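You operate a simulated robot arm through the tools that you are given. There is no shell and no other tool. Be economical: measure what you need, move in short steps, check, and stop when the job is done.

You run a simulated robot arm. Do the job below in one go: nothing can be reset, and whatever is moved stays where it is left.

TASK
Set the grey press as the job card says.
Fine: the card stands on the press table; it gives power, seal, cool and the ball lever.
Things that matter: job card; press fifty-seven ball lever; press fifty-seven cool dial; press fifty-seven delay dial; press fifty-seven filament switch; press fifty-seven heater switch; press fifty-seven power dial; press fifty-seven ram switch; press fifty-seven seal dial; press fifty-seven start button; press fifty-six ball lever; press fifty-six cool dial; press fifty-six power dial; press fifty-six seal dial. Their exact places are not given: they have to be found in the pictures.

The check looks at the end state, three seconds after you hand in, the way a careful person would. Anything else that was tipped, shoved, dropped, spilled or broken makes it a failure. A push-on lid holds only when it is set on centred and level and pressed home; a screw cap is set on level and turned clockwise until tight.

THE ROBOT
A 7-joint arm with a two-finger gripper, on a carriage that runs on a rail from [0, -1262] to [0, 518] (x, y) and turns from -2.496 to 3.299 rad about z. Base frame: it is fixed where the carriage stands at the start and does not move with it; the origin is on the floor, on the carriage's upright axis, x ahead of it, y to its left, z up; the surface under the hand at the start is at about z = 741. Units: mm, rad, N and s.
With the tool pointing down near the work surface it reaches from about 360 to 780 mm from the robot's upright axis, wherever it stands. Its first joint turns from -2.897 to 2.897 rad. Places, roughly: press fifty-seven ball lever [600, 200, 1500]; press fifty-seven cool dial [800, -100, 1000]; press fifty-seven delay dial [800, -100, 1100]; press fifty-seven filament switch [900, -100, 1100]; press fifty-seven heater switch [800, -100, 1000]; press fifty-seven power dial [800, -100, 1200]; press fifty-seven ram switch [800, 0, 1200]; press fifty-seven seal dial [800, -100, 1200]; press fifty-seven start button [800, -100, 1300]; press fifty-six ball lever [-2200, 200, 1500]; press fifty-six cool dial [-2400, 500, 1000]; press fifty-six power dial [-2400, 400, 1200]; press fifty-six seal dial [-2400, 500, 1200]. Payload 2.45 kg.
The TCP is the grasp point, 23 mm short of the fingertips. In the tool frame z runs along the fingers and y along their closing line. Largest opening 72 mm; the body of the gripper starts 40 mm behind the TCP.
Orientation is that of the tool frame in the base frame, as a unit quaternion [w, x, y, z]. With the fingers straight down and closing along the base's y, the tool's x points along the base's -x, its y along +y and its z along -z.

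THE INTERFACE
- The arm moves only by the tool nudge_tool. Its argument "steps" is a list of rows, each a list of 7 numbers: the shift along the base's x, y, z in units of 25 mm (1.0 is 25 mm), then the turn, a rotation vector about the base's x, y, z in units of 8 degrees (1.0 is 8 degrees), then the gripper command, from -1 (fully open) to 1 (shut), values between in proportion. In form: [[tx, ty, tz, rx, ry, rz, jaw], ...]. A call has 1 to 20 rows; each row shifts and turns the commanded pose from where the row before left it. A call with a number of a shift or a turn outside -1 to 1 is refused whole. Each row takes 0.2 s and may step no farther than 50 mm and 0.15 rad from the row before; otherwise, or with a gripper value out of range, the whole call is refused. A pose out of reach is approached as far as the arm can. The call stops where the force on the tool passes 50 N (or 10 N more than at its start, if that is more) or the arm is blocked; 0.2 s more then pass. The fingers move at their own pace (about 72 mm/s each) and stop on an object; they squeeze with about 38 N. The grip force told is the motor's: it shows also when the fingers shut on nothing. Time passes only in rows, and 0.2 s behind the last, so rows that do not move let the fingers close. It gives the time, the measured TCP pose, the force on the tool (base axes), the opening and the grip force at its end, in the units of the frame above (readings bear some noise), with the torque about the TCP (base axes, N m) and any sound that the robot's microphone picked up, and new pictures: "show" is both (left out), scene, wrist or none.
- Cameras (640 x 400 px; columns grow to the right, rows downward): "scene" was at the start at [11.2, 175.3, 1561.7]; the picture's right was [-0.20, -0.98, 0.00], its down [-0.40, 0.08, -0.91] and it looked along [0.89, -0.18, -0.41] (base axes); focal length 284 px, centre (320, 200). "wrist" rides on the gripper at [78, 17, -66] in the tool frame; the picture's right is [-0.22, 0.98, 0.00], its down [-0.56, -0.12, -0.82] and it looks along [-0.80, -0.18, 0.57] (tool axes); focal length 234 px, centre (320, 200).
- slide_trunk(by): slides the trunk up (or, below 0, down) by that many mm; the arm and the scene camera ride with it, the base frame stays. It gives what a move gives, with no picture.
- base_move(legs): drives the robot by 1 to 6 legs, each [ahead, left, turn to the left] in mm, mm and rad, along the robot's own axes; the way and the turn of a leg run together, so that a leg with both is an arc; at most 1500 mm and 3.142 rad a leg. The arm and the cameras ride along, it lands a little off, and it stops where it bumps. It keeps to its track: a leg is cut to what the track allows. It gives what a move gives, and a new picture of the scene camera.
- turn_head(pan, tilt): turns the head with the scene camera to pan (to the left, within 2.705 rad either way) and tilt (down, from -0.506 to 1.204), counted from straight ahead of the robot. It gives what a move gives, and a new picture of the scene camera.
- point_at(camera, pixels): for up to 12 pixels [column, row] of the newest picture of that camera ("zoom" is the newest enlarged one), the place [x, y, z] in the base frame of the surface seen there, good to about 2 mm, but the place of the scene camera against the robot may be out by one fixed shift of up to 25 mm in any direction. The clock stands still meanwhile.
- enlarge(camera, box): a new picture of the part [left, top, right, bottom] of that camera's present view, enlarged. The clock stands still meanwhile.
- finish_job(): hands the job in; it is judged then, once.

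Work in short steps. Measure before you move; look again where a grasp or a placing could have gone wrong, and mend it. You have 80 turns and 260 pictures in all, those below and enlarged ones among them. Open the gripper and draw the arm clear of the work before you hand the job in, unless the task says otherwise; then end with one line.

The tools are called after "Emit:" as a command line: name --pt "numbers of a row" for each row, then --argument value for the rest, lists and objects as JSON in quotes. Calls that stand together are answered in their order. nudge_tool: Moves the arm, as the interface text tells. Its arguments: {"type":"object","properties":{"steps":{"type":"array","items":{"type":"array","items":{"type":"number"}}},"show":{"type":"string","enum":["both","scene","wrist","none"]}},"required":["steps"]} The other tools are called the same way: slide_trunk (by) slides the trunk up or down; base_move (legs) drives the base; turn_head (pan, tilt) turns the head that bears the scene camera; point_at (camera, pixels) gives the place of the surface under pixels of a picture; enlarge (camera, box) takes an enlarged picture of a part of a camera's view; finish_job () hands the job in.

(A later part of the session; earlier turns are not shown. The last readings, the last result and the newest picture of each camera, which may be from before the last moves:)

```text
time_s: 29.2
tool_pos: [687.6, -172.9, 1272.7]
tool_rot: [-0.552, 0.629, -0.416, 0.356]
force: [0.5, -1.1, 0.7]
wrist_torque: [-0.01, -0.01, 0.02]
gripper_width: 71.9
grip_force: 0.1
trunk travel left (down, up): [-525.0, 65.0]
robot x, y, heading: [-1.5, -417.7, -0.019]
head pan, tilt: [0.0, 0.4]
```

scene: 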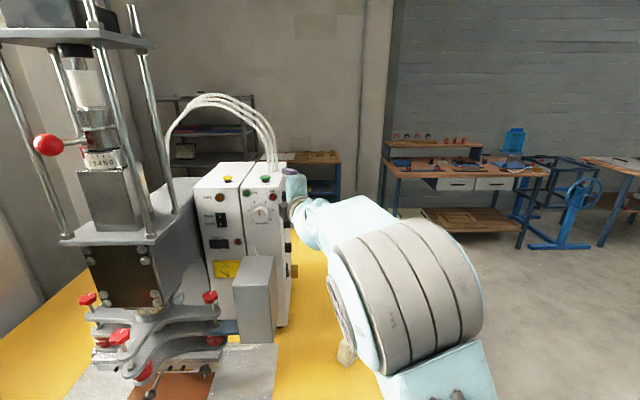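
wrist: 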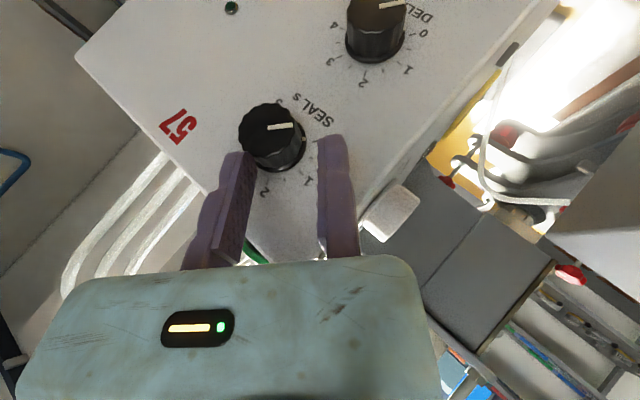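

I raise the trunk and shift the tool right while moving the base a further 90 mm left, for more reach.

Emit:
slide_trunk --by 65

Emit:
nudge_tool --pt "0 -0.9 -0.6 0 0 0 -1" --pt "0 -0.9 -0.6 0 0 0 -1" --pt "0 -0.9 -0.6 0 0 0 -1" --pt "0 -0.9 -0.6 0 0 0 -1" --pt "0 -0.6 0 0 0 0 -1" --show "none"

Emit:
base_move --legs '[[0, 100, 0]]'

```text
time_s: 30.3
tool_pos: [687.8, -171.7, 1338.3]
tool_rot: [-0.552, 0.628, -0.417, 0.356]
force: [-0.3, -0.8, 0.7]
wrist_torque: [0.0, 0.01, 0.02]
gripper_width: 72.1
grip_force: 0.0
trunk travel left (down, up): [-590.0, 0.0]
robot x, y, heading: [-2.3, -412.6, -0.015]
head pan, tilt: [0.0, 0.4]
```

```text
time_s: 31.5
tool_pos: [685.6, -277.4, 1279.2]
tool_rot: [-0.552, 0.628, -0.417, 0.356]
force: [1.5, -0.3, 0.5]
wrist_torque: [0.01, 0.0, -0.03]
gripper_width: 72.0
grip_force: 0.0
trunk travel left (down, up): [-590.0, 0.0]
robot x, y, heading: [-1.3, -420.1, -0.024]
head pan, tilt: [0.0, 0.4]
```

```text
time_s: 32.6
tool_pos: [687.4, -179.5, 1279.3]
tool_rot: [-0.552, 0.628, -0.417, 0.356]
force: [0.1, -0.1, -0.7]
wrist_torque: [-0.01, -0.02, -0.01]
gripper_width: 72.0
grip_force: 0.0
trunk travel left (down, up): [-590.0, 0.0]
robot x, y, heading: [1.4, -318.0, -0.025]
head pan, tilt: [0.0, 0.4]
```

scene: 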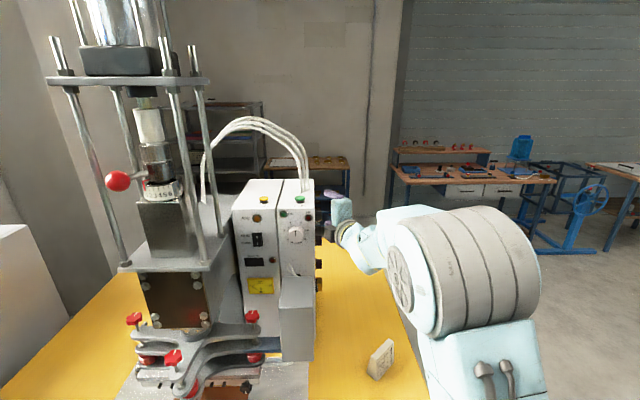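

I test the reach in free air beside the knob: move to x=817, y≈-225 and pitch down in steps.

Emit:
nudge_tool --pt "0 -0.9 -0.4 0 0 0 -1" --pt "0.8 -0.9 -0.4 0 0 0 -1" --pt "0.9 0 -0.4 0 0 0 -1" --pt "0.9 0 -0.4 0 0 0 -1" --pt "0.9 0 -0.4 0 0 0 -1" --pt "0.9 0 -0.4 0 0 0 -1" --pt "0.8 0 0 0 0 0 -1" --pt "0 0 0 0 0.9 0 -1" --pt "0 0 0 0 0.9 0 -1" --pt "0 0 0.1 0 0.9 0 -1" --pt "0 0 0.1 0 0.9 0 -1" --pt "0 0 0.1 0 0.9 0 -1" --pt "0 0 0.1 0 0.9 0 -1" --pt "0 0 0.1 0 0.9 0 -1" --show "none"

```text
time_s: 35.6
tool_pos: [817.7, -223.9, 1230.9]
tool_rot: [-0.321, 0.72, -0.613, 0.055]
force: [-0.1, -0.5, 0.6]
wrist_torque: [0.02, 0.0, -0.03]
gripper_width: 72.0
grip_force: 0.0
trunk travel left (down, up): [-590.0, 0.0]
robot x, y, heading: [0.7, -316.7, -0.027]
head pan, tilt: [0.0, 0.4]
```

Down to about -58° works. I test the other way up to about +40°.

Emit:
nudge_tool --pt "0 0 0 0 -0.95 0 -1" --pt "0 0 0 0 -0.95 0 -1" --pt "0 0 0 0 -0.95 0 -1" --pt "0 0 0 0 -0.95 0 -1" --pt "0 0 0 0 -0.95 0 -1" --pt "0 0 0 0 -0.95 0 -1" --pt "0 0 0 0 -0.95 0 -1" --pt "0 0 0 0 -0.95 0 -1" --pt "0 0 0 0 -0.95 0 -1" --pt "0 0 0 0 -0.95 0 -1" --show "none"

Emit:
nudge_tool --pt "0 0 0 0 -0.95 0 -1" --pt "0 0 0 0 -0.95 0 -1" --pt "0 0 0 0 0 0 -1"

```text
time_s: 37.9
tool_pos: [816.5, -224.0, 1232.6]
tool_rot: [0.63, -0.532, 0.286, -0.488]
force: [0.4, -0.2, -0.1]
wrist_torque: [-0.04, -0.01, -0.01]
gripper_width: 72.1
grip_force: 0.1
trunk travel left (down, up): [-590.0, 0.0]
robot x, y, heading: [-2.8, -315.9, -0.026]
head pan, tilt: [0.0, 0.4]
```

```text
time_s: 38.6
tool_pos: [817.2, -225.1, 1231.7]
tool_rot: [0.663, -0.463, 0.199, -0.554]
force: [0.0, 0.0, 0.5]
wrist_torque: [0.04, -0.03, -0.03]
gripper_width: 72.2
grip_force: 0.0
trunk travel left (down, up): [-590.0, 0.0]
robot x, y, heading: [-1.2, -316.7, -0.022]
head pan, tilt: [0.0, 0.4]
```

scene: 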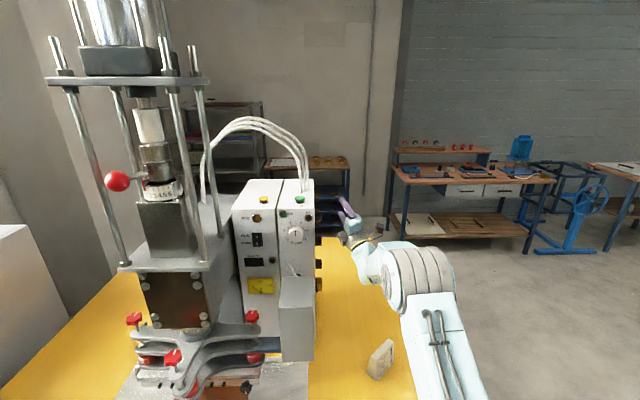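
wrist: 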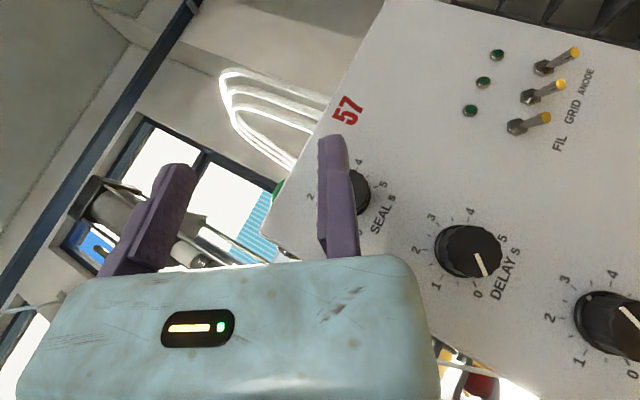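

Reach is fine from +32° to -58°. I set pitch to ~+24°, place the fixed finger just below the knob line at standoff, and check.

Emit:
nudge_tool --pt "0.5 0 -0.86 0 1.0 0 -1" --pt "0 0.7 0 0 0 0 -1" --pt "0 0 0 0 0 0 -1" --show "wrist"

Emit:
enlarge --camera "wrist" --box '[140, 80, 380, 230]'

```text
time_s: 39.5
tool_pos: [829.0, -207.3, 1212.1]
tool_rot: [0.647, -0.502, 0.245, -0.52]
force: [-0.2, 0.3, 1.0]
wrist_torque: [0.0, 0.0, -0.02]
gripper_width: 72.1
grip_force: 0.0
trunk travel left (down, up): [-590.0, 0.0]
robot x, y, heading: [0.1, -317.5, -0.023]
head pan, tilt: [0.0, 0.4]
```

wrist: 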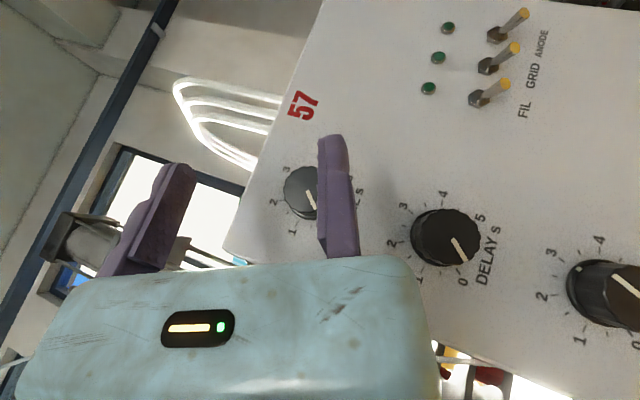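

```text
2.67 times, centred on (260, 155) of wrist
```

zoom: 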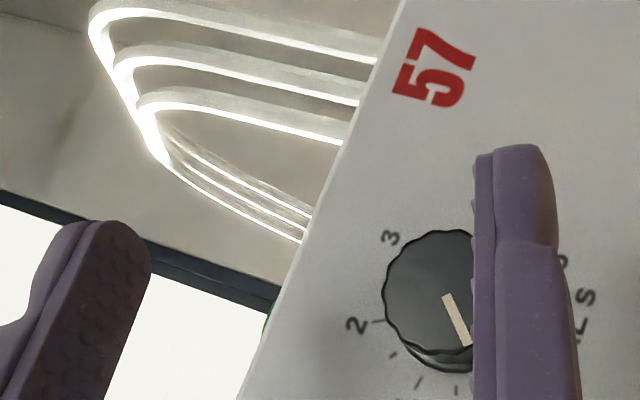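

Emit:
point_at --camera "zoom" --pixels '[[390, 295], [448, 236], [447, 297], [425, 350], [478, 200], [478, 300], [390, 240], [374, 322], [393, 355]]'

```text
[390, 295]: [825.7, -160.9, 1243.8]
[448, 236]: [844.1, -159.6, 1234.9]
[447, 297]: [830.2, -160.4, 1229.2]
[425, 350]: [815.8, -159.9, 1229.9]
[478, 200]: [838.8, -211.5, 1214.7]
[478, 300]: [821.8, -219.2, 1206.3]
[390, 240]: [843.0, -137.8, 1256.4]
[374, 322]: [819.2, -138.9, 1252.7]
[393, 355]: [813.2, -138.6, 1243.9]
```

The fixed finger is 16.9 mm from the knob axis (knob radius ~16). I add 2.5 mm clearance, go in to y≈-160, and close.

Emit:
nudge_tool --pt "0.04 0.4 -0.1 0 0 0 -1" --pt "0 0.75 0 0 0 0 -1" --pt "0 0.73 0 0 0 0 -1" --pt "0 0 0 0 0 0 -1" --pt "-0.03 0 0.08 0 0 0 0" --pt "0 0 0 0 0 0 1" --pt "0 0 0 0 0 0 1" --pt "0 0 0 0 0 0 1" --show "wrist"

Emit:
enlarge --camera "wrist" --box '[140, 80, 380, 230]'

```text
time_s: 41.2
tool_pos: [830.1, -158.9, 1211.4]
tool_rot: [0.647, -0.502, 0.245, -0.519]
force: [-0.6, 0.0, -0.4]
wrist_torque: [0.43, -0.01, 0.24]
gripper_width: 32.9
grip_force: 44.7
trunk travel left (down, up): [-590.0, 0.0]
robot x, y, heading: [-2.5, -318.0, -0.021]
head pan, tilt: [0.0, 0.4]
```

wrist: 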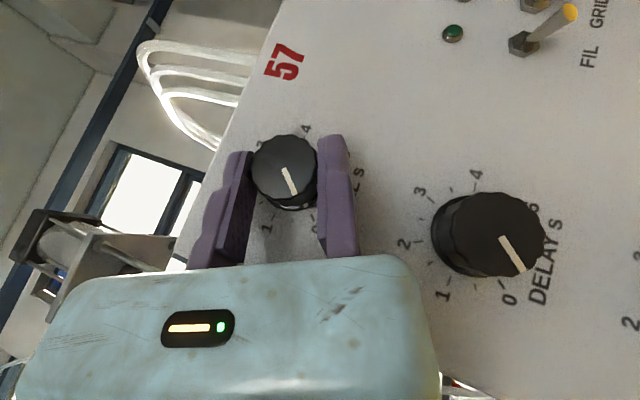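

```text
2.67 times, centred on (260, 155) of wrist
```

zoom: 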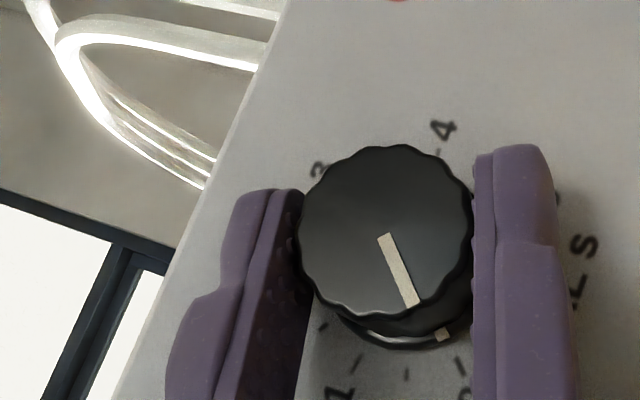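

A clean grip, net force nil, mark near 0.2. I turn clockwise 80° about the knob axis.

Emit:
nudge_tool --pt "-0.1 0 0.01 0 1 0 1" --pt "-0.098 0 0.023 0 1 0 1" --pt "-0.094 0 0.037 0 1 0 1" --pt "-0.088 0 0.049 0 1 0 1" --pt "-0.08 0 0.061 0 1 0 1" --pt "-0.071 0 0.072 0 1 0 1" --pt "-0.06 0 0.081 0 1 0 1" --pt "-0.048 0 0.089 0 1 0 1" --pt "-0.036 0 0.094 0 1 0 1" --pt "-0.022 0 0.098 0 1 0 1" --pt "0 0 0 0 0 0 1" --show "wrist"

Emit:
enlarge --camera "wrist" --box '[140, 80, 380, 230]'

```text
time_s: 43.6
tool_pos: [813.1, -157.4, 1225.9]
tool_rot: [-0.381, 0.711, -0.582, 0.105]
force: [28.0, -12.1, 33.9]
wrist_torque: [1.09, -0.55, -0.07]
gripper_width: 33.7
grip_force: 45.2
out of reach, approached as far as the arm can: row 6, 7
trunk travel left (down, up): [-590.0, 0.0]
robot x, y, heading: [-0.2, -319.9, -0.033]
head pan, tilt: [0.0, 0.4]
```

wrist: 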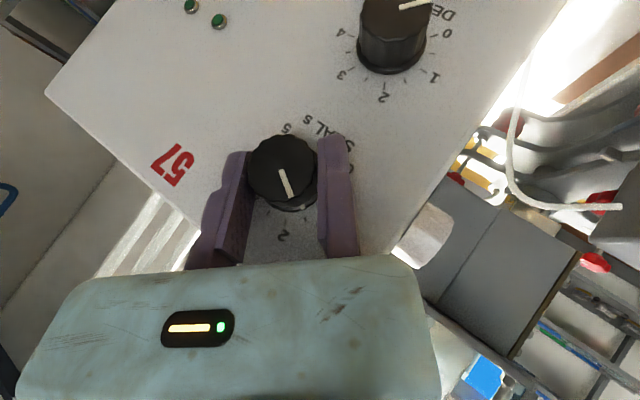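

```text
2.67 times, centred on (260, 155) of wrist
```

zoom: 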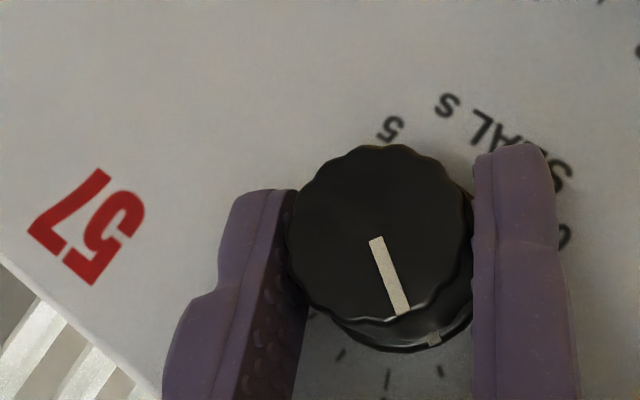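

Turned to about 1.5 (pitch now -49°). I release, back out along -y, and return to +24° for a second grip.

Emit:
nudge_tool --pt "0 0 0 0 0 0 -1" --pt "0 0 0 0 0 0 -1" --pt "-0.08 0 -0.07 0 0 0 -1" --pt "0 -0.9 0 0 0 0 -1" --pt "0 -0.9 0 0 0 0 -1" --pt "0.085 0 -0.06 0 -1 0 -1" --pt "0.085 0 -0.06 0 -1 0 -1" --pt "0.085 0 -0.06 0 -1 0 -1" --pt "0.085 0 -0.06 0 -1 0 -1" --pt "0.085 0 -0.06 0 -1 0 -1" --pt "0.085 0 -0.06 0 -1 0 -1" --pt "0.085 0 -0.06 0 -1 0 -1" --pt "0.085 0 -0.06 0 -1 0 -1" --pt "0.085 0 -0.06 0 -1 0 -1" --pt "0 0 0 0 0 0 -1" --show "wrist"

Emit:
enlarge --camera "wrist" --box '[140, 80, 380, 230]'

```text
time_s: 46.9
tool_pos: [828.5, -199.0, 1206.0]
tool_rot: [0.647, -0.517, 0.247, -0.504]
force: [-0.5, 0.0, -1.2]
wrist_torque: [0.0, 0.01, 0.0]
gripper_width: 71.9
grip_force: 0.0
trunk travel left (down, up): [-590.0, 0.0]
robot x, y, heading: [-1.7, -316.4, -0.025]
head pan, tilt: [0.0, 0.4]
```

wrist: 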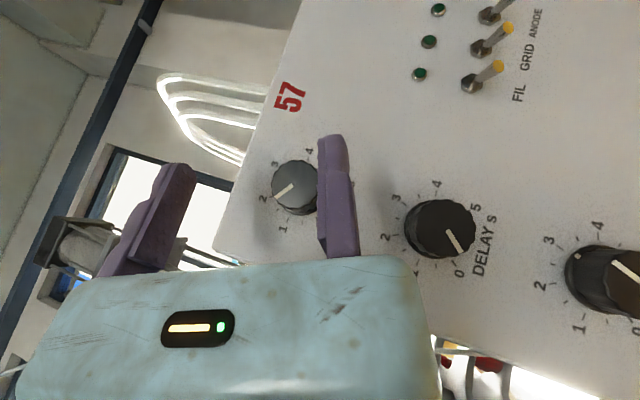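

```text
2.67 times, centred on (260, 155) of wrist
```

zoom: 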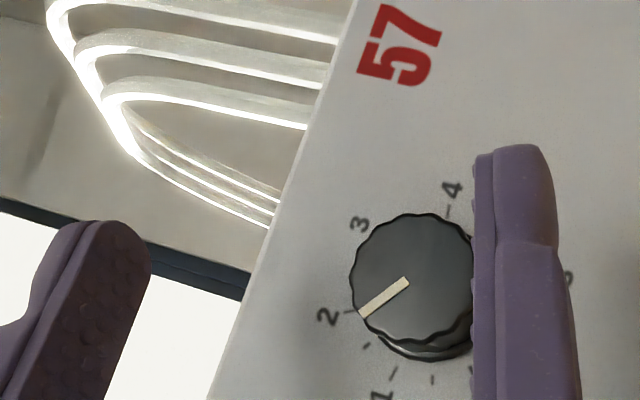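

Emit:
point_at --camera "zoom" --pixels '[[364, 313], [405, 285], [478, 200], [478, 300], [349, 311], [394, 373], [447, 207], [410, 219], [410, 340]]'

```text
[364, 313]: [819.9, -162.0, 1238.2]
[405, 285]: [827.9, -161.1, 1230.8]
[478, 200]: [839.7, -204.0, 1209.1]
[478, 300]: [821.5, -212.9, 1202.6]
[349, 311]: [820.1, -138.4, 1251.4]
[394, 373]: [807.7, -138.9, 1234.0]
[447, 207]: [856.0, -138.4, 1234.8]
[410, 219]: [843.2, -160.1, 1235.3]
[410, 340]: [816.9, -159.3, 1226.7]
```

Now at ~1.55; about +79° more. I pitch up to +30°, go in with clearance, then close.

Emit:
nudge_tool --pt "0.164 0 0.104 0 -1 0 -1" --pt "0 0.6 0 0 0 0 -1" --pt "0 0.6 0 0 0 0 -1" --pt "0 0.36 0 0 0 0 -1" --pt "0 0 0 0 0 0 -1" --pt "-0.05 0 0.08 0 0 0 0" --pt "0 0 0 0 0 0 1" --pt "0 0 0 0 0 0 1" --pt "0 0 0 0 0 0 1" --show "wrist"

Emit:
enlarge --camera "wrist" --box '[140, 80, 380, 230]'

```text
time_s: 48.9
tool_pos: [833.2, -158.3, 1210.5]
tool_rot: [0.664, -0.48, 0.202, -0.538]
force: [1.4, 0.1, 4.1]
wrist_torque: [0.39, 0.04, 0.41]
gripper_width: 33.3
grip_force: 44.8
trunk travel left (down, up): [-590.0, 0.0]
robot x, y, heading: [-0.4, -318.6, -0.023]
head pan, tilt: [0.0, 0.4]
```

wrist: 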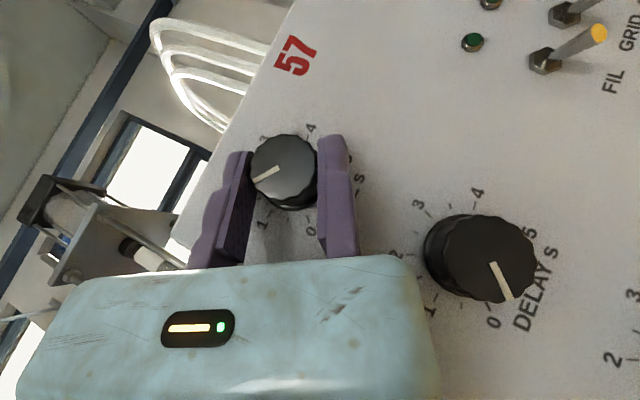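

```text
2.67 times, centred on (260, 155) of wrist
```

zoom: 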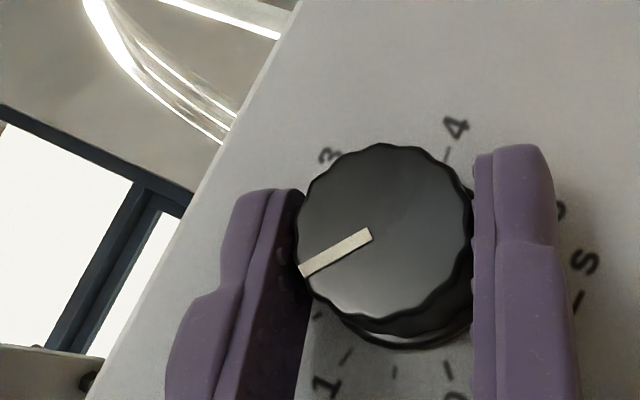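

Emit:
nudge_tool --pt "-0.11 0 -0.006 0 1 0 1" --pt "-0.109 0 0.009 0 1 0 1" --pt "-0.107 0 0.024 0 1 0 1" --pt "-0.102 0 0.039 0 1 0 1" --pt "-0.096 0 0.053 0 1 0 1" --pt "-0.088 0 0.066 0 1 0 1" --pt "-0.078 0 0.077 0 1 0 1" --pt "-0.066 0 0.088 0 1 0 1" --pt "-0.054 0 0.096 0 1 0 1" --pt "-0.04 0 0.102 0 1 0 1" --pt "0 0 0 0 0 0 1" --show "wrist"

Emit:
enlarge --camera "wrist" --box '[140, 80, 380, 230]'

```text
time_s: 51.2
tool_pos: [815.4, -157.8, 1224.2]
tool_rot: [-0.409, 0.709, -0.56, 0.127]
force: [13.5, -3.3, 5.5]
wrist_torque: [-0.1, -0.01, -0.68]
gripper_width: 33.2
grip_force: 45.5
out of reach, approached as far as the arm can: row 8
trunk travel left (down, up): [-590.0, 0.0]
robot x, y, heading: [-0.1, -318.4, -0.028]
head pan, tilt: [0.0, 0.4]
```

wrist: 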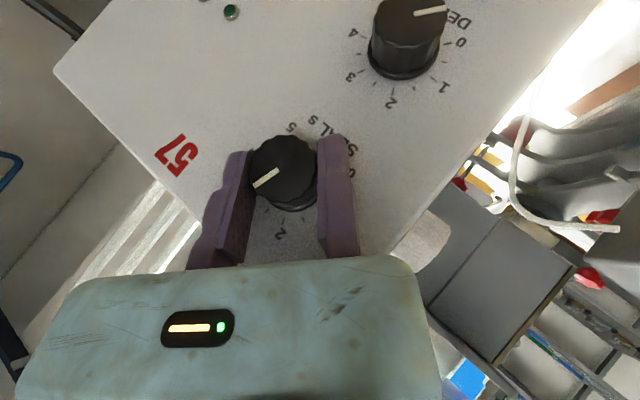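

```text
2.67 times, centred on (260, 155) of wrist
```

zoom: 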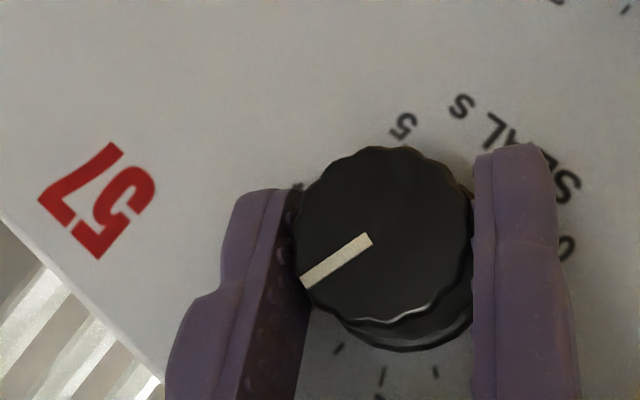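

Emit:
point_at --camera "zoom" --pixels '[[308, 280], [366, 241], [337, 349], [382, 375]]'

```text
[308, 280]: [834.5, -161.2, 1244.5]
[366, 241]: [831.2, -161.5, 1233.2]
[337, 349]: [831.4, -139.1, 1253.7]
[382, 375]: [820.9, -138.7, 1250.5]
```

Mark at ~15° (2.78); 12° more needed. I turn on.

Emit:
nudge_tool --pt "-0.022 0 0.082 0 0.85 0 1" --pt "-0.012 0 0.08 0 0.85 0 1" --pt "0 0 0 0 0 0 1" --show "wrist"

Emit:
enlarge --camera "wrist" --box '[140, 80, 380, 230]'

```text
time_s: 52.0
tool_pos: [814.4, -158.5, 1228.2]
tool_rot: [-0.342, 0.718, -0.605, 0.042]
force: [15.3, -5.8, 9.3]
wrist_torque: [0.23, -0.16, -0.79]
gripper_width: 33.3
grip_force: 45.1
trunk travel left (down, up): [-590.0, 0.0]
robot x, y, heading: [-0.0, -316.6, -0.031]
head pan, tilt: [0.0, 0.4]
```

wrist: 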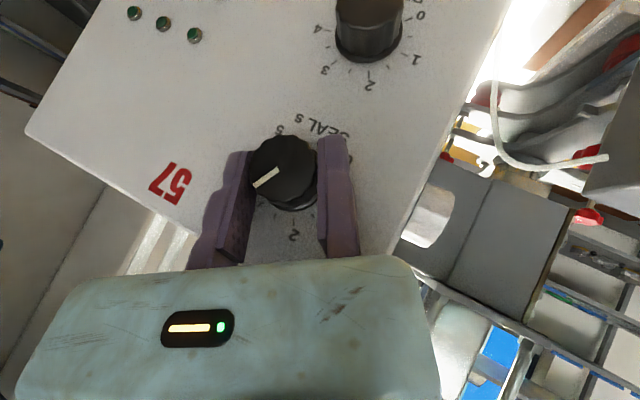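

```text
2.67 times, centred on (260, 155) of wrist
```

zoom: 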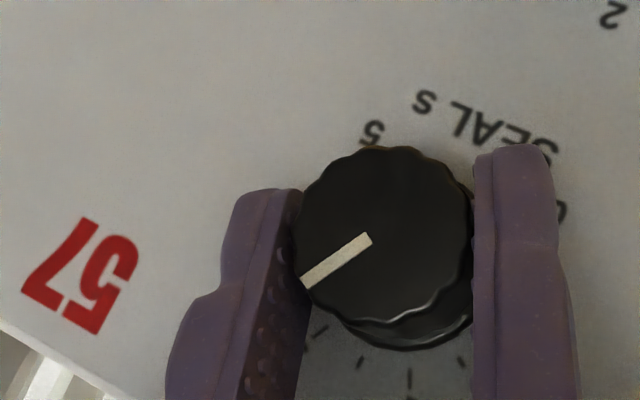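

Emit:
point_at --camera "zoom" --pixels '[[306, 281], [366, 241], [320, 332], [410, 378], [340, 262]]'

```text
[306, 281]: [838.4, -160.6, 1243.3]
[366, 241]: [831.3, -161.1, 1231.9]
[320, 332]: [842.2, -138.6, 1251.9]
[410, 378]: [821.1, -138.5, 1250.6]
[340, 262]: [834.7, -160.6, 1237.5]
```

Mark ≈30° vs tick 3 at 27.7°. I back off 2°, release, withdraw, and check.

Emit:
nudge_tool --pt "0.01 0 -0.02 0 -0.25 0 1" --pt "0 0 0 0 0 0 0.6" --pt "0 0 0 0 0 0 -0.4" --pt "0 0 0 0 0 0 -1" --pt "0 0 0 0 0 0 -1" --pt "-0.08 0 -0.06 0 0 0 -1" --pt "0 -0.9 0 0 0 0 -1" --pt "0 -0.9 0 0 0 0 -1" --pt "0 -0.9 0 0 -1 0 -1" --pt "0 -0.9 0 0 -1 0 -1" --pt "0 0 0 0 -1 0 -1" --pt "0 0 0 0 -1 0 -1" --pt "0 0 0 0 0 0 -1" --show "wrist"

Emit:
enlarge --camera "wrist" --box '[250, 60, 410, 200]'

```text
time_s: 54.9
tool_pos: [810.4, -246.9, 1225.5]
tool_rot: [-0.503, 0.675, -0.479, 0.25]
force: [-0.1, 0.4, -0.2]
wrist_torque: [0.0, -0.01, -0.05]
gripper_width: 71.9
grip_force: 0.0
trunk travel left (down, up): [-590.0, 0.0]
robot x, y, heading: [1.9, -317.2, -0.022]
head pan, tilt: [0.0, 0.4]
```

wrist: 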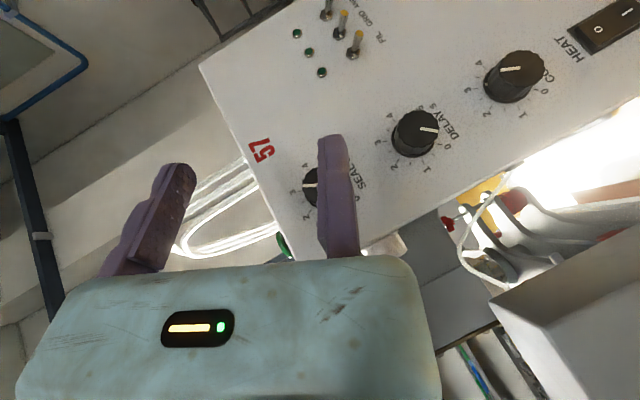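

```text
2.86 times, centred on (330, 130) of wrist
```

zoom: 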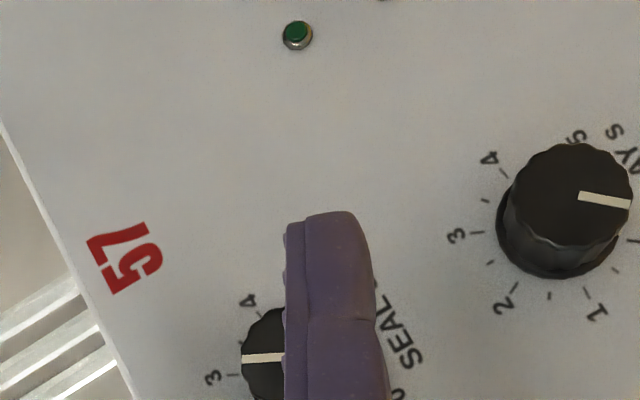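

Emit:
point_at --camera "zoom" --pixels '[[246, 359], [280, 357], [233, 375], [252, 314]]'

Emit:
enlarge --camera "wrist" --box '[440, 20, 600, 130]'

```text
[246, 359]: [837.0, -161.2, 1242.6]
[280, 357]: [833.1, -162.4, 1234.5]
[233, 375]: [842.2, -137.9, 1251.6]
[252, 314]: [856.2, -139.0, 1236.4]
```

```text
3.64 times, centred on (520, 75) of wrist
```

zoom: 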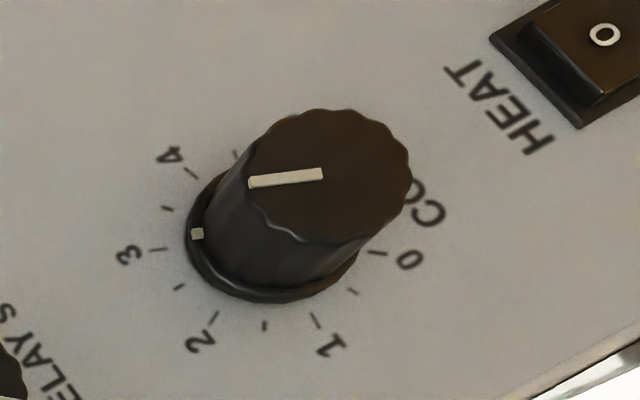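

Seal mark at ~26.5° = 3.0. Now I measure the cool knob.

Emit:
point_at --camera "zoom" --pixels '[[378, 253], [314, 320], [214, 317], [158, 249], [191, 174], [252, 182], [320, 174], [197, 234], [180, 287], [345, 112], [408, 180], [300, 235]]'

```text
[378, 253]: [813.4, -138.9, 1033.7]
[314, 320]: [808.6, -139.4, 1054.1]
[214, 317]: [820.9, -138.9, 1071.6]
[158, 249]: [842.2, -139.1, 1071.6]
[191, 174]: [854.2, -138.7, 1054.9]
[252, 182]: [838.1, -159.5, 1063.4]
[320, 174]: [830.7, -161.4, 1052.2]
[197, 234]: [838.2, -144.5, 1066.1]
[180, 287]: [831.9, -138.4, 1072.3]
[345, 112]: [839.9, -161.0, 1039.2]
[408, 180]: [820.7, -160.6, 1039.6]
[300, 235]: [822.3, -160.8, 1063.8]
```

Cool reads 3.0 (K at (831,1050)); needs -108°. I lower the trunk 180 mm so the arm geometry matches, then set pitch ≈ -32° at standoff.

Emit:
slide_trunk --by -180

Emit:
nudge_tool --pt "0.1 0.9 -0.26 0 1 0 -1" --pt "0 0.9 0 0 0 0 -1" --pt "0 0 0 0 0 0 -1"

Emit:
enlarge --camera "wrist" --box '[200, 60, 440, 210]'

```text
time_s: 56.9
tool_pos: [808.4, -247.2, 1046.7]
tool_rot: [-0.503, 0.675, -0.479, 0.249]
force: [0.4, -0.6, -0.7]
wrist_torque: [0.02, 0.0, -0.03]
gripper_width: 71.9
grip_force: 0.1
trunk travel left (down, up): [-410.0, 180.0]
robot x, y, heading: [1.7, -316.2, -0.026]
head pan, tilt: [0.0, 0.4]
```

```text
time_s: 57.6
tool_pos: [811.4, -202.0, 1041.5]
tool_rot: [-0.467, 0.692, -0.512, 0.202]
force: [0.0, -0.2, 0.6]
wrist_torque: [0.0, -0.04, 0.02]
gripper_width: 71.8
grip_force: 0.0
trunk travel left (down, up): [-410.0, 180.0]
robot x, y, heading: [-0.4, -317.1, -0.023]
head pan, tilt: [0.0, 0.4]
```

scene: 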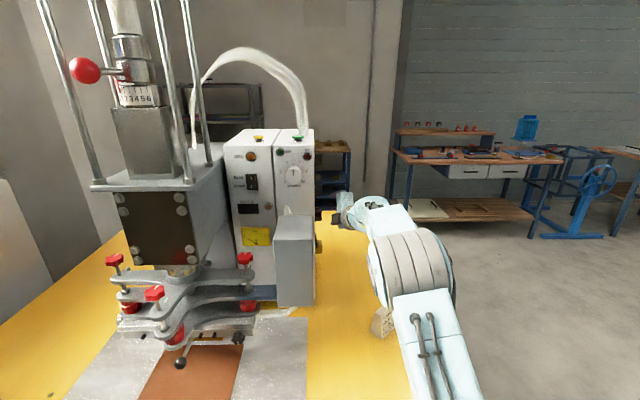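
wrist: 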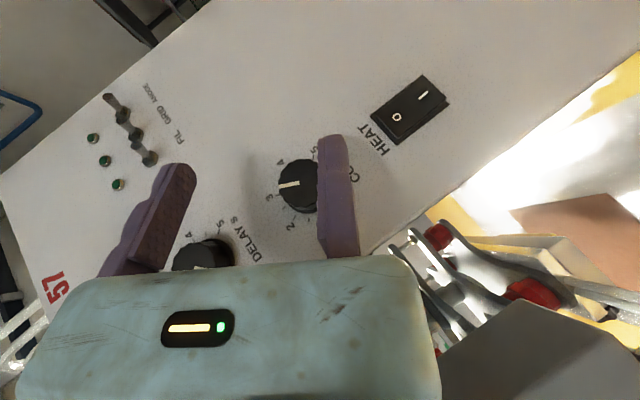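

```text
2.67 times, centred on (320, 135) of wrist
```

zoom: 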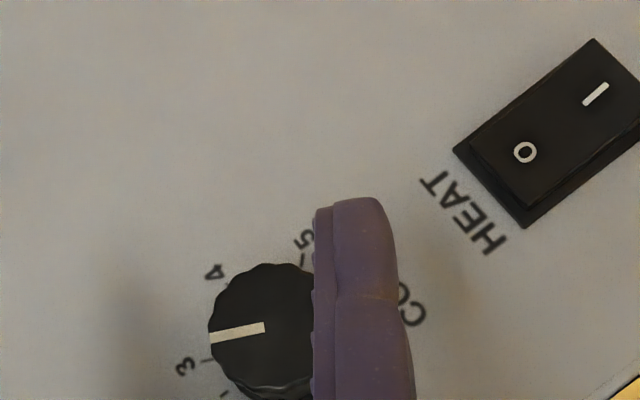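

The hand would crowd the delay knob at this pitch; I'd better use pitches from about -5° to +33°. I measure the heat switch and delay knob positions for clearance.

Emit:
point_at --camera "zoom" --pixels '[[457, 152], [525, 222], [592, 42], [525, 150], [595, 95], [480, 165], [530, 205]]'

Emit:
point_at --camera "wrist" --pixels '[[200, 250], [222, 245], [190, 248], [210, 262], [60, 290], [410, 275], [435, 300], [230, 264]]'

```text
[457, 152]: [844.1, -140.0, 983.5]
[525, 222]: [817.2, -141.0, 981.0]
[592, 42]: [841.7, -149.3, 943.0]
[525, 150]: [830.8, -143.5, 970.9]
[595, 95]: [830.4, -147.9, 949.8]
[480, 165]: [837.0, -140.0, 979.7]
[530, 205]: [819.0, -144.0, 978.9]
```

```text
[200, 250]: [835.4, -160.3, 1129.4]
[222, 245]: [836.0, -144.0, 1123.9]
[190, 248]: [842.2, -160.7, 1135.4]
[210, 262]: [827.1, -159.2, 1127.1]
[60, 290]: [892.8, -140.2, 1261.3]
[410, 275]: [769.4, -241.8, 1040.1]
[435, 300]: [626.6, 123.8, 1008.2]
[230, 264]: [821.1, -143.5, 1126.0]
```

Heat switch is only ~10 mm proud, fine. I go to pitch ≈ -5°, enter, and close on the cool knob.

Emit:
nudge_tool --pt "0.09 0 -0.1 0 -0.85 0 -1" --pt "0.09 0 -0.1 0 -0.85 0 -1" --pt "0.09 0 -0.1 0 -0.85 0 -1" --pt "0.08 0 -0.1 0 -0.85 0 -1" --pt "0 0.6 0 0 0 0 -1" --pt "0 0.6 0 0 0 0 -1" --pt "0 0.52 0 0 0 0 -1" --pt "0 0 0 0 0 0 -1" --pt "0 0 0.08 0 0 0 0" --pt "0 0 0 0 0 0 1" --pt "0 0 0 0 0 0 1" --pt "0 0 0 0 0 0 1" --show "wrist"

Emit:
enlarge --camera "wrist" --box '[140, 80, 380, 230]'

```text
time_s: 60.2
tool_pos: [820.6, -157.6, 1033.1]
tool_rot: [-0.577, 0.623, -0.388, 0.359]
force: [7.0, 2.8, 11.3]
wrist_torque: [0.54, 0.02, -0.26]
gripper_width: 33.2
grip_force: 45.5
trunk travel left (down, up): [-410.0, 180.0]
robot x, y, heading: [1.1, -316.6, -0.029]
head pan, tilt: [0.0, 0.4]
```

wrist: 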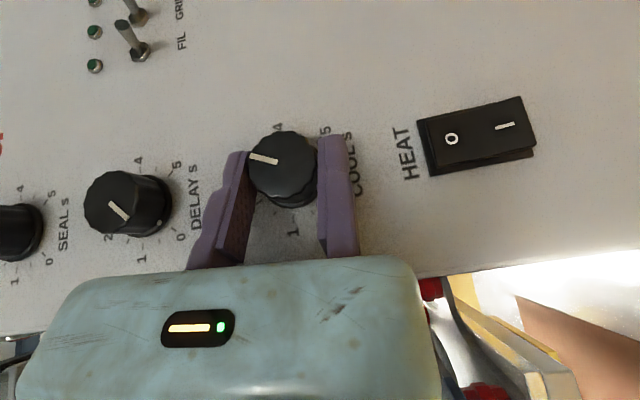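

```text
2.67 times, centred on (260, 155) of wrist
```

zoom: 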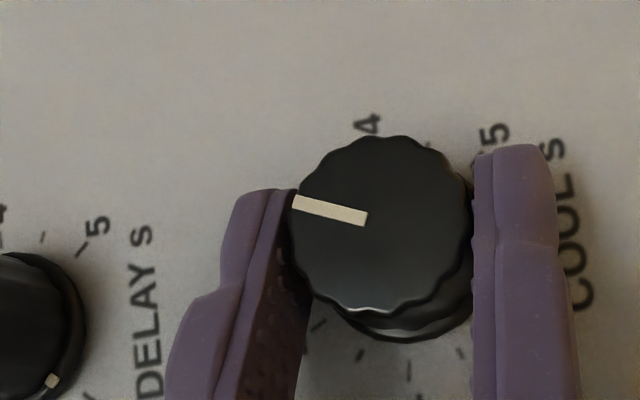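

Gripped. I turn counter-clockwise 38°, then release, step back, return, regrip in one go.

Emit:
nudge_tool --pt "0.09 0 -0.052 0 -0.95 0 1" --pt "0.097 0 -0.038 0 -0.95 0 1" --pt "0.101 0 -0.025 0 -0.95 0 1" --pt "0.103 0 -0.012 0 -0.95 0 1" --pt "0.104 0 0.002 0 -0.95 0 1" --pt "0 0 0 0 0 0 1" --show "wrist"

Emit:
enlarge --camera "wrist" --box '[140, 80, 380, 230]'

```text
time_s: 61.6
tool_pos: [832.9, -157.1, 1030.4]
tool_rot: [0.67, -0.473, 0.179, -0.543]
force: [14.7, 10.6, 20.9]
wrist_torque: [0.42, 0.27, 0.4]
gripper_width: 33.2
grip_force: 44.8
trunk travel left (down, up): [-410.0, 180.0]
robot x, y, heading: [-2.3, -315.7, -0.022]
head pan, tilt: [0.0, 0.4]
```

wrist: 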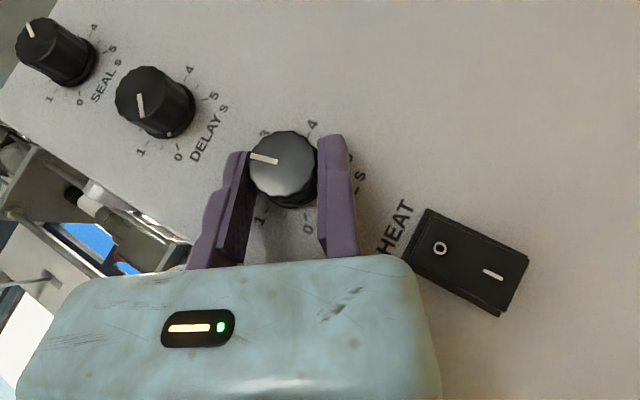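

```text
2.67 times, centred on (260, 155) of wrist
```

zoom: 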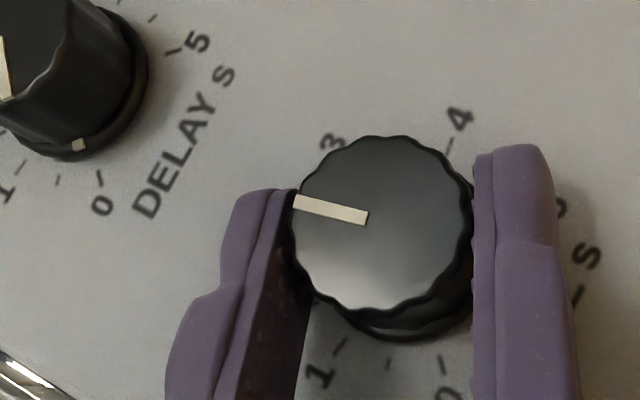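

It turned with the hand (38°, now ~2.3). I open, swing the open fingers back about the knob, regrip, and turn another 38°.

Emit:
nudge_tool --pt "0 0 0 0 0 0 0" --pt "0 0 0 0 0 0 -1" --pt "0.055 0 -0.084 0 0 0 -1" --pt "0 0 0 0 0 0 -1" --pt "-0.114 0 -0.002 0 0.95 0 -1" --pt "-0.113 0 0.013 0 0.95 0 -1" --pt "-0.111 0 0.027 0 0.95 0 -1" --pt "-0.107 0 0.042 0 0.95 0 -1" --pt "-0.1 0 0.057 0 0.95 0 -1" --pt "0 0 0 0 0 0 -1" --show "none"

Emit:
nudge_tool --pt "0.008 0 0.08 0 0 0 0" --pt "0 0 0 0 0 0 1" --pt "0 0 0 0 0 0 1" --pt "0 0 0 0 0 0 1" --show "wrist"

Emit:
enlarge --camera "wrist" --box '[140, 80, 380, 230]'

```text
time_s: 63.9
tool_pos: [822.0, -158.3, 1031.1]
tool_rot: [-0.575, 0.625, -0.388, 0.359]
force: [-0.2, 0.1, 0.0]
wrist_torque: [0.01, -0.03, 0.0]
gripper_width: 71.8
grip_force: 0.1
trunk travel left (down, up): [-410.0, 180.0]
robot x, y, heading: [0.1, -317.8, -0.024]
head pan, tilt: [0.0, 0.4]
```

```text
time_s: 64.8
tool_pos: [821.1, -157.7, 1034.1]
tool_rot: [-0.576, 0.624, -0.387, 0.359]
force: [6.3, 1.7, 8.6]
wrist_torque: [0.55, -0.03, -0.1]
gripper_width: 33.2
grip_force: 45.3
trunk travel left (down, up): [-410.0, 180.0]
robot x, y, heading: [3.3, -316.0, -0.022]
head pan, tilt: [0.0, 0.4]
```

wrist: 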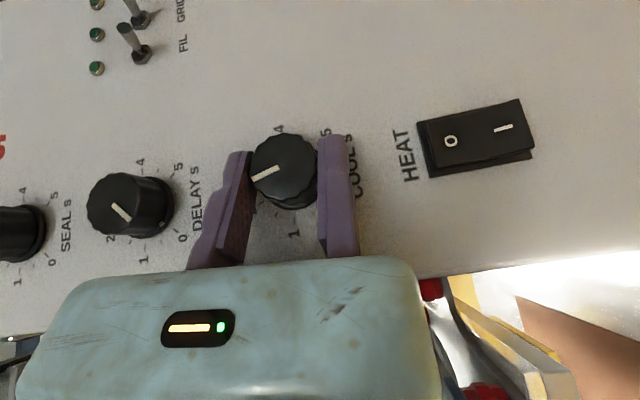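

```text
2.67 times, centred on (260, 155) of wrist
```

zoom: 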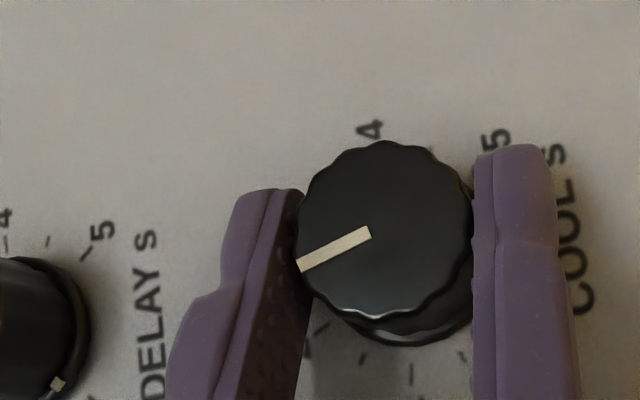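

Regripped well. I repeat the 38° counter-clockwise turn, then release, swing back and regrip.

Emit:
nudge_tool --pt "0.09 0 -0.052 0 -0.95 0 1" --pt "0.097 0 -0.038 0 -0.95 0 1" --pt "0.101 0 -0.025 0 -0.95 0 1" --pt "0.103 0 -0.012 0 -0.95 0 1" --pt "0.104 0 0.002 0 -0.95 0 1" --pt "0 0 0 0 0 0 1" --pt "0 0 0 0 0 0 0" --pt "0 0 0 0 0 0 -1" --pt "0.055 0 -0.084 0 0 0 -1" --pt "0 0 0 0 0 0 -1" --pt "-0.114 0 -0.002 0 0.95 0 -1" --pt "-0.113 0 0.013 0 0.95 0 -1" --pt "-0.111 0 0.027 0 0.95 0 -1" --pt "-0.107 0 0.042 0 0.95 0 -1" --pt "-0.1 0 0.057 0 0.95 0 -1" --pt "0 0 0 0 0 0 -1" --show "none"

Emit:
nudge_tool --pt "0.008 0 0.08 0 0 0 0" --pt "0 0 0 0 0 0 1" --pt "0 0 0 0 0 0 1" --pt "0 0 0 0 0 0 1" --show "wrist"

Emit:
enlarge --camera "wrist" --box '[140, 80, 380, 230]'

```text
time_s: 68.2
tool_pos: [821.7, -158.1, 1031.9]
tool_rot: [-0.575, 0.624, -0.389, 0.359]
force: [0.3, 0.6, 0.1]
wrist_torque: [0.03, -0.01, 0.0]
gripper_width: 72.0
grip_force: 0.0
trunk travel left (down, up): [-410.0, 180.0]
robot x, y, heading: [-2.6, -315.6, -0.021]
head pan, tilt: [0.0, 0.4]
```

```text
time_s: 69.2
tool_pos: [822.2, -158.0, 1033.5]
tool_rot: [-0.576, 0.624, -0.388, 0.359]
force: [-0.2, 0.3, 0.6]
wrist_torque: [0.53, 0.01, -0.03]
gripper_width: 33.5
grip_force: 44.7
trunk travel left (down, up): [-410.0, 180.0]
robot x, y, heading: [-1.8, -318.5, -0.022]
head pan, tilt: [0.0, 0.4]
```

wrist: 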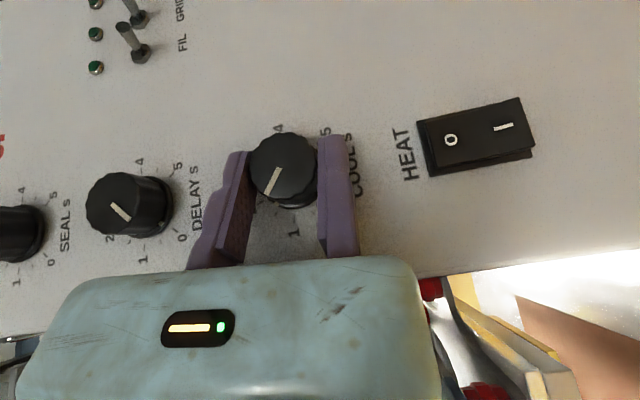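

```text
2.67 times, centred on (260, 155) of wrist
```

zoom: 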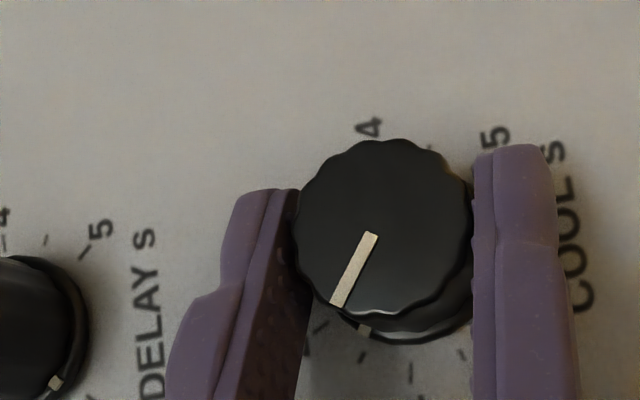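

Emit:
point_at --camera "zoom" --pixels '[[338, 302], [370, 238], [411, 373], [362, 357], [463, 354], [320, 326]]'

```text
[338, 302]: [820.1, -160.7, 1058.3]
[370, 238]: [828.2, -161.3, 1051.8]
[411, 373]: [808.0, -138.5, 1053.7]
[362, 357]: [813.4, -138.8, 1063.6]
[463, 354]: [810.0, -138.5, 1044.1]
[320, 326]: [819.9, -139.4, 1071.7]
```

Mark at -52°, tick 1 at -81°. I turn 28.5° more counter-clockwise.

Emit:
nudge_tool --pt "0.085 0 -0.049 0 -0.89 0 1" --pt "0.091 0 -0.036 0 -0.89 0 1" --pt "0.095 0 -0.024 0 -0.89 0 1" --pt "0.097 0 -0.012 0 -0.89 0 1" --pt "0 0 0 0 0 0 1" --show "wrist"

Emit:
enlarge --camera "wrist" --box '[140, 80, 380, 230]'

```text
time_s: 70.5
tool_pos: [830.7, -158.7, 1030.9]
tool_rot: [0.654, -0.515, 0.234, -0.502]
force: [-1.8, 1.8, 11.4]
wrist_torque: [0.56, -0.04, 0.62]
gripper_width: 32.7
grip_force: 45.0
trunk travel left (down, up): [-410.0, 180.0]
robot x, y, heading: [-2.4, -316.1, -0.028]
head pan, tilt: [0.0, 0.4]
```

wrist: 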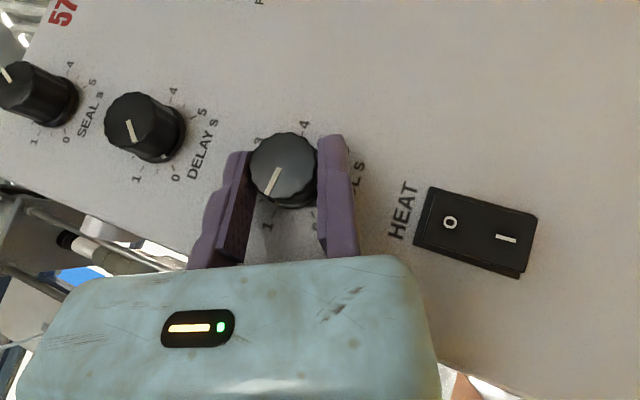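

```text
2.67 times, centred on (260, 155) of wrist
```

zoom: 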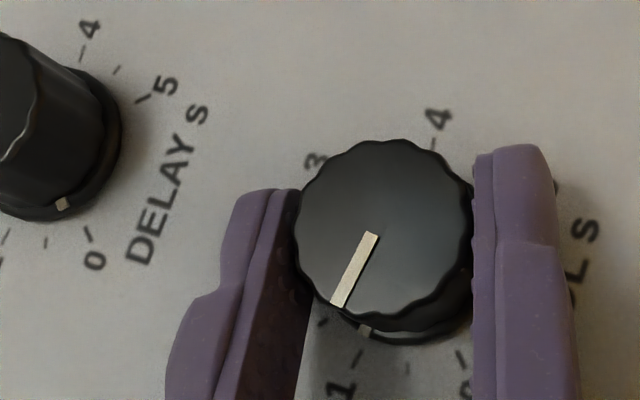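

Emit:
point_at --camera "zoom" --pixels '[[338, 302], [371, 237], [358, 358], [365, 331], [355, 268]]'

```text
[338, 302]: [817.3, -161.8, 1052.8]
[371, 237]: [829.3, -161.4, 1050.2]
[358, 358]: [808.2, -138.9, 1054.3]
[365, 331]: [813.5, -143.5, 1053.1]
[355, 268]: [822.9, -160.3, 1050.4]
```

Cool mark (-78…-80°) matches tick 1 (-79°). I release, withdraw and verify.

Emit:
nudge_tool --pt "0 0 0 0 0 0 0.6" --pt "0 0 0 0 0 0 -0.4" --pt "0 0 0 0 0 0 -1" --pt "0.04 0 -0.09 0 0 0 -1" --pt "0 -0.9 0 0 0 0 -1" --pt "0 -0.9 0 0 0 0 -1" --pt "0 -0.9 0 0 0 0 -1" --pt "0 -0.9 0 0 0 0 -1" --pt "-0.9 0 0 0 0 0 -1" --pt "-0.9 0 0 0 0 0 -1" --pt "-0.9 0 0 0 0 0 -1" --pt "-0.9 0 0 0 0 0 -1" --show "wrist"

Emit:
enlarge --camera "wrist" --box '[250, 40, 450, 200]'

```text
time_s: 73.0
tool_pos: [742.2, -248.5, 1025.8]
tool_rot: [0.654, -0.516, 0.234, -0.501]
force: [-0.5, 0.5, 0.2]
wrist_torque: [-0.03, -0.01, 0.02]
gripper_width: 72.0
grip_force: 0.2
trunk travel left (down, up): [-410.0, 180.0]
robot x, y, heading: [-3.5, -319.1, -0.023]
head pan, tilt: [0.0, 0.4]
```

wrist: 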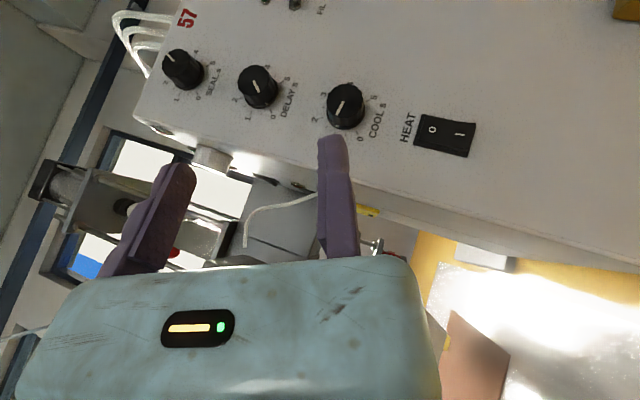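

```text
2.50 times, centred on (350, 120) of wrist
```

zoom: 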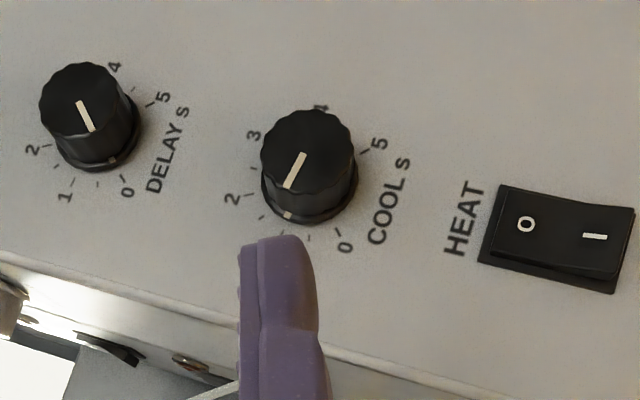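

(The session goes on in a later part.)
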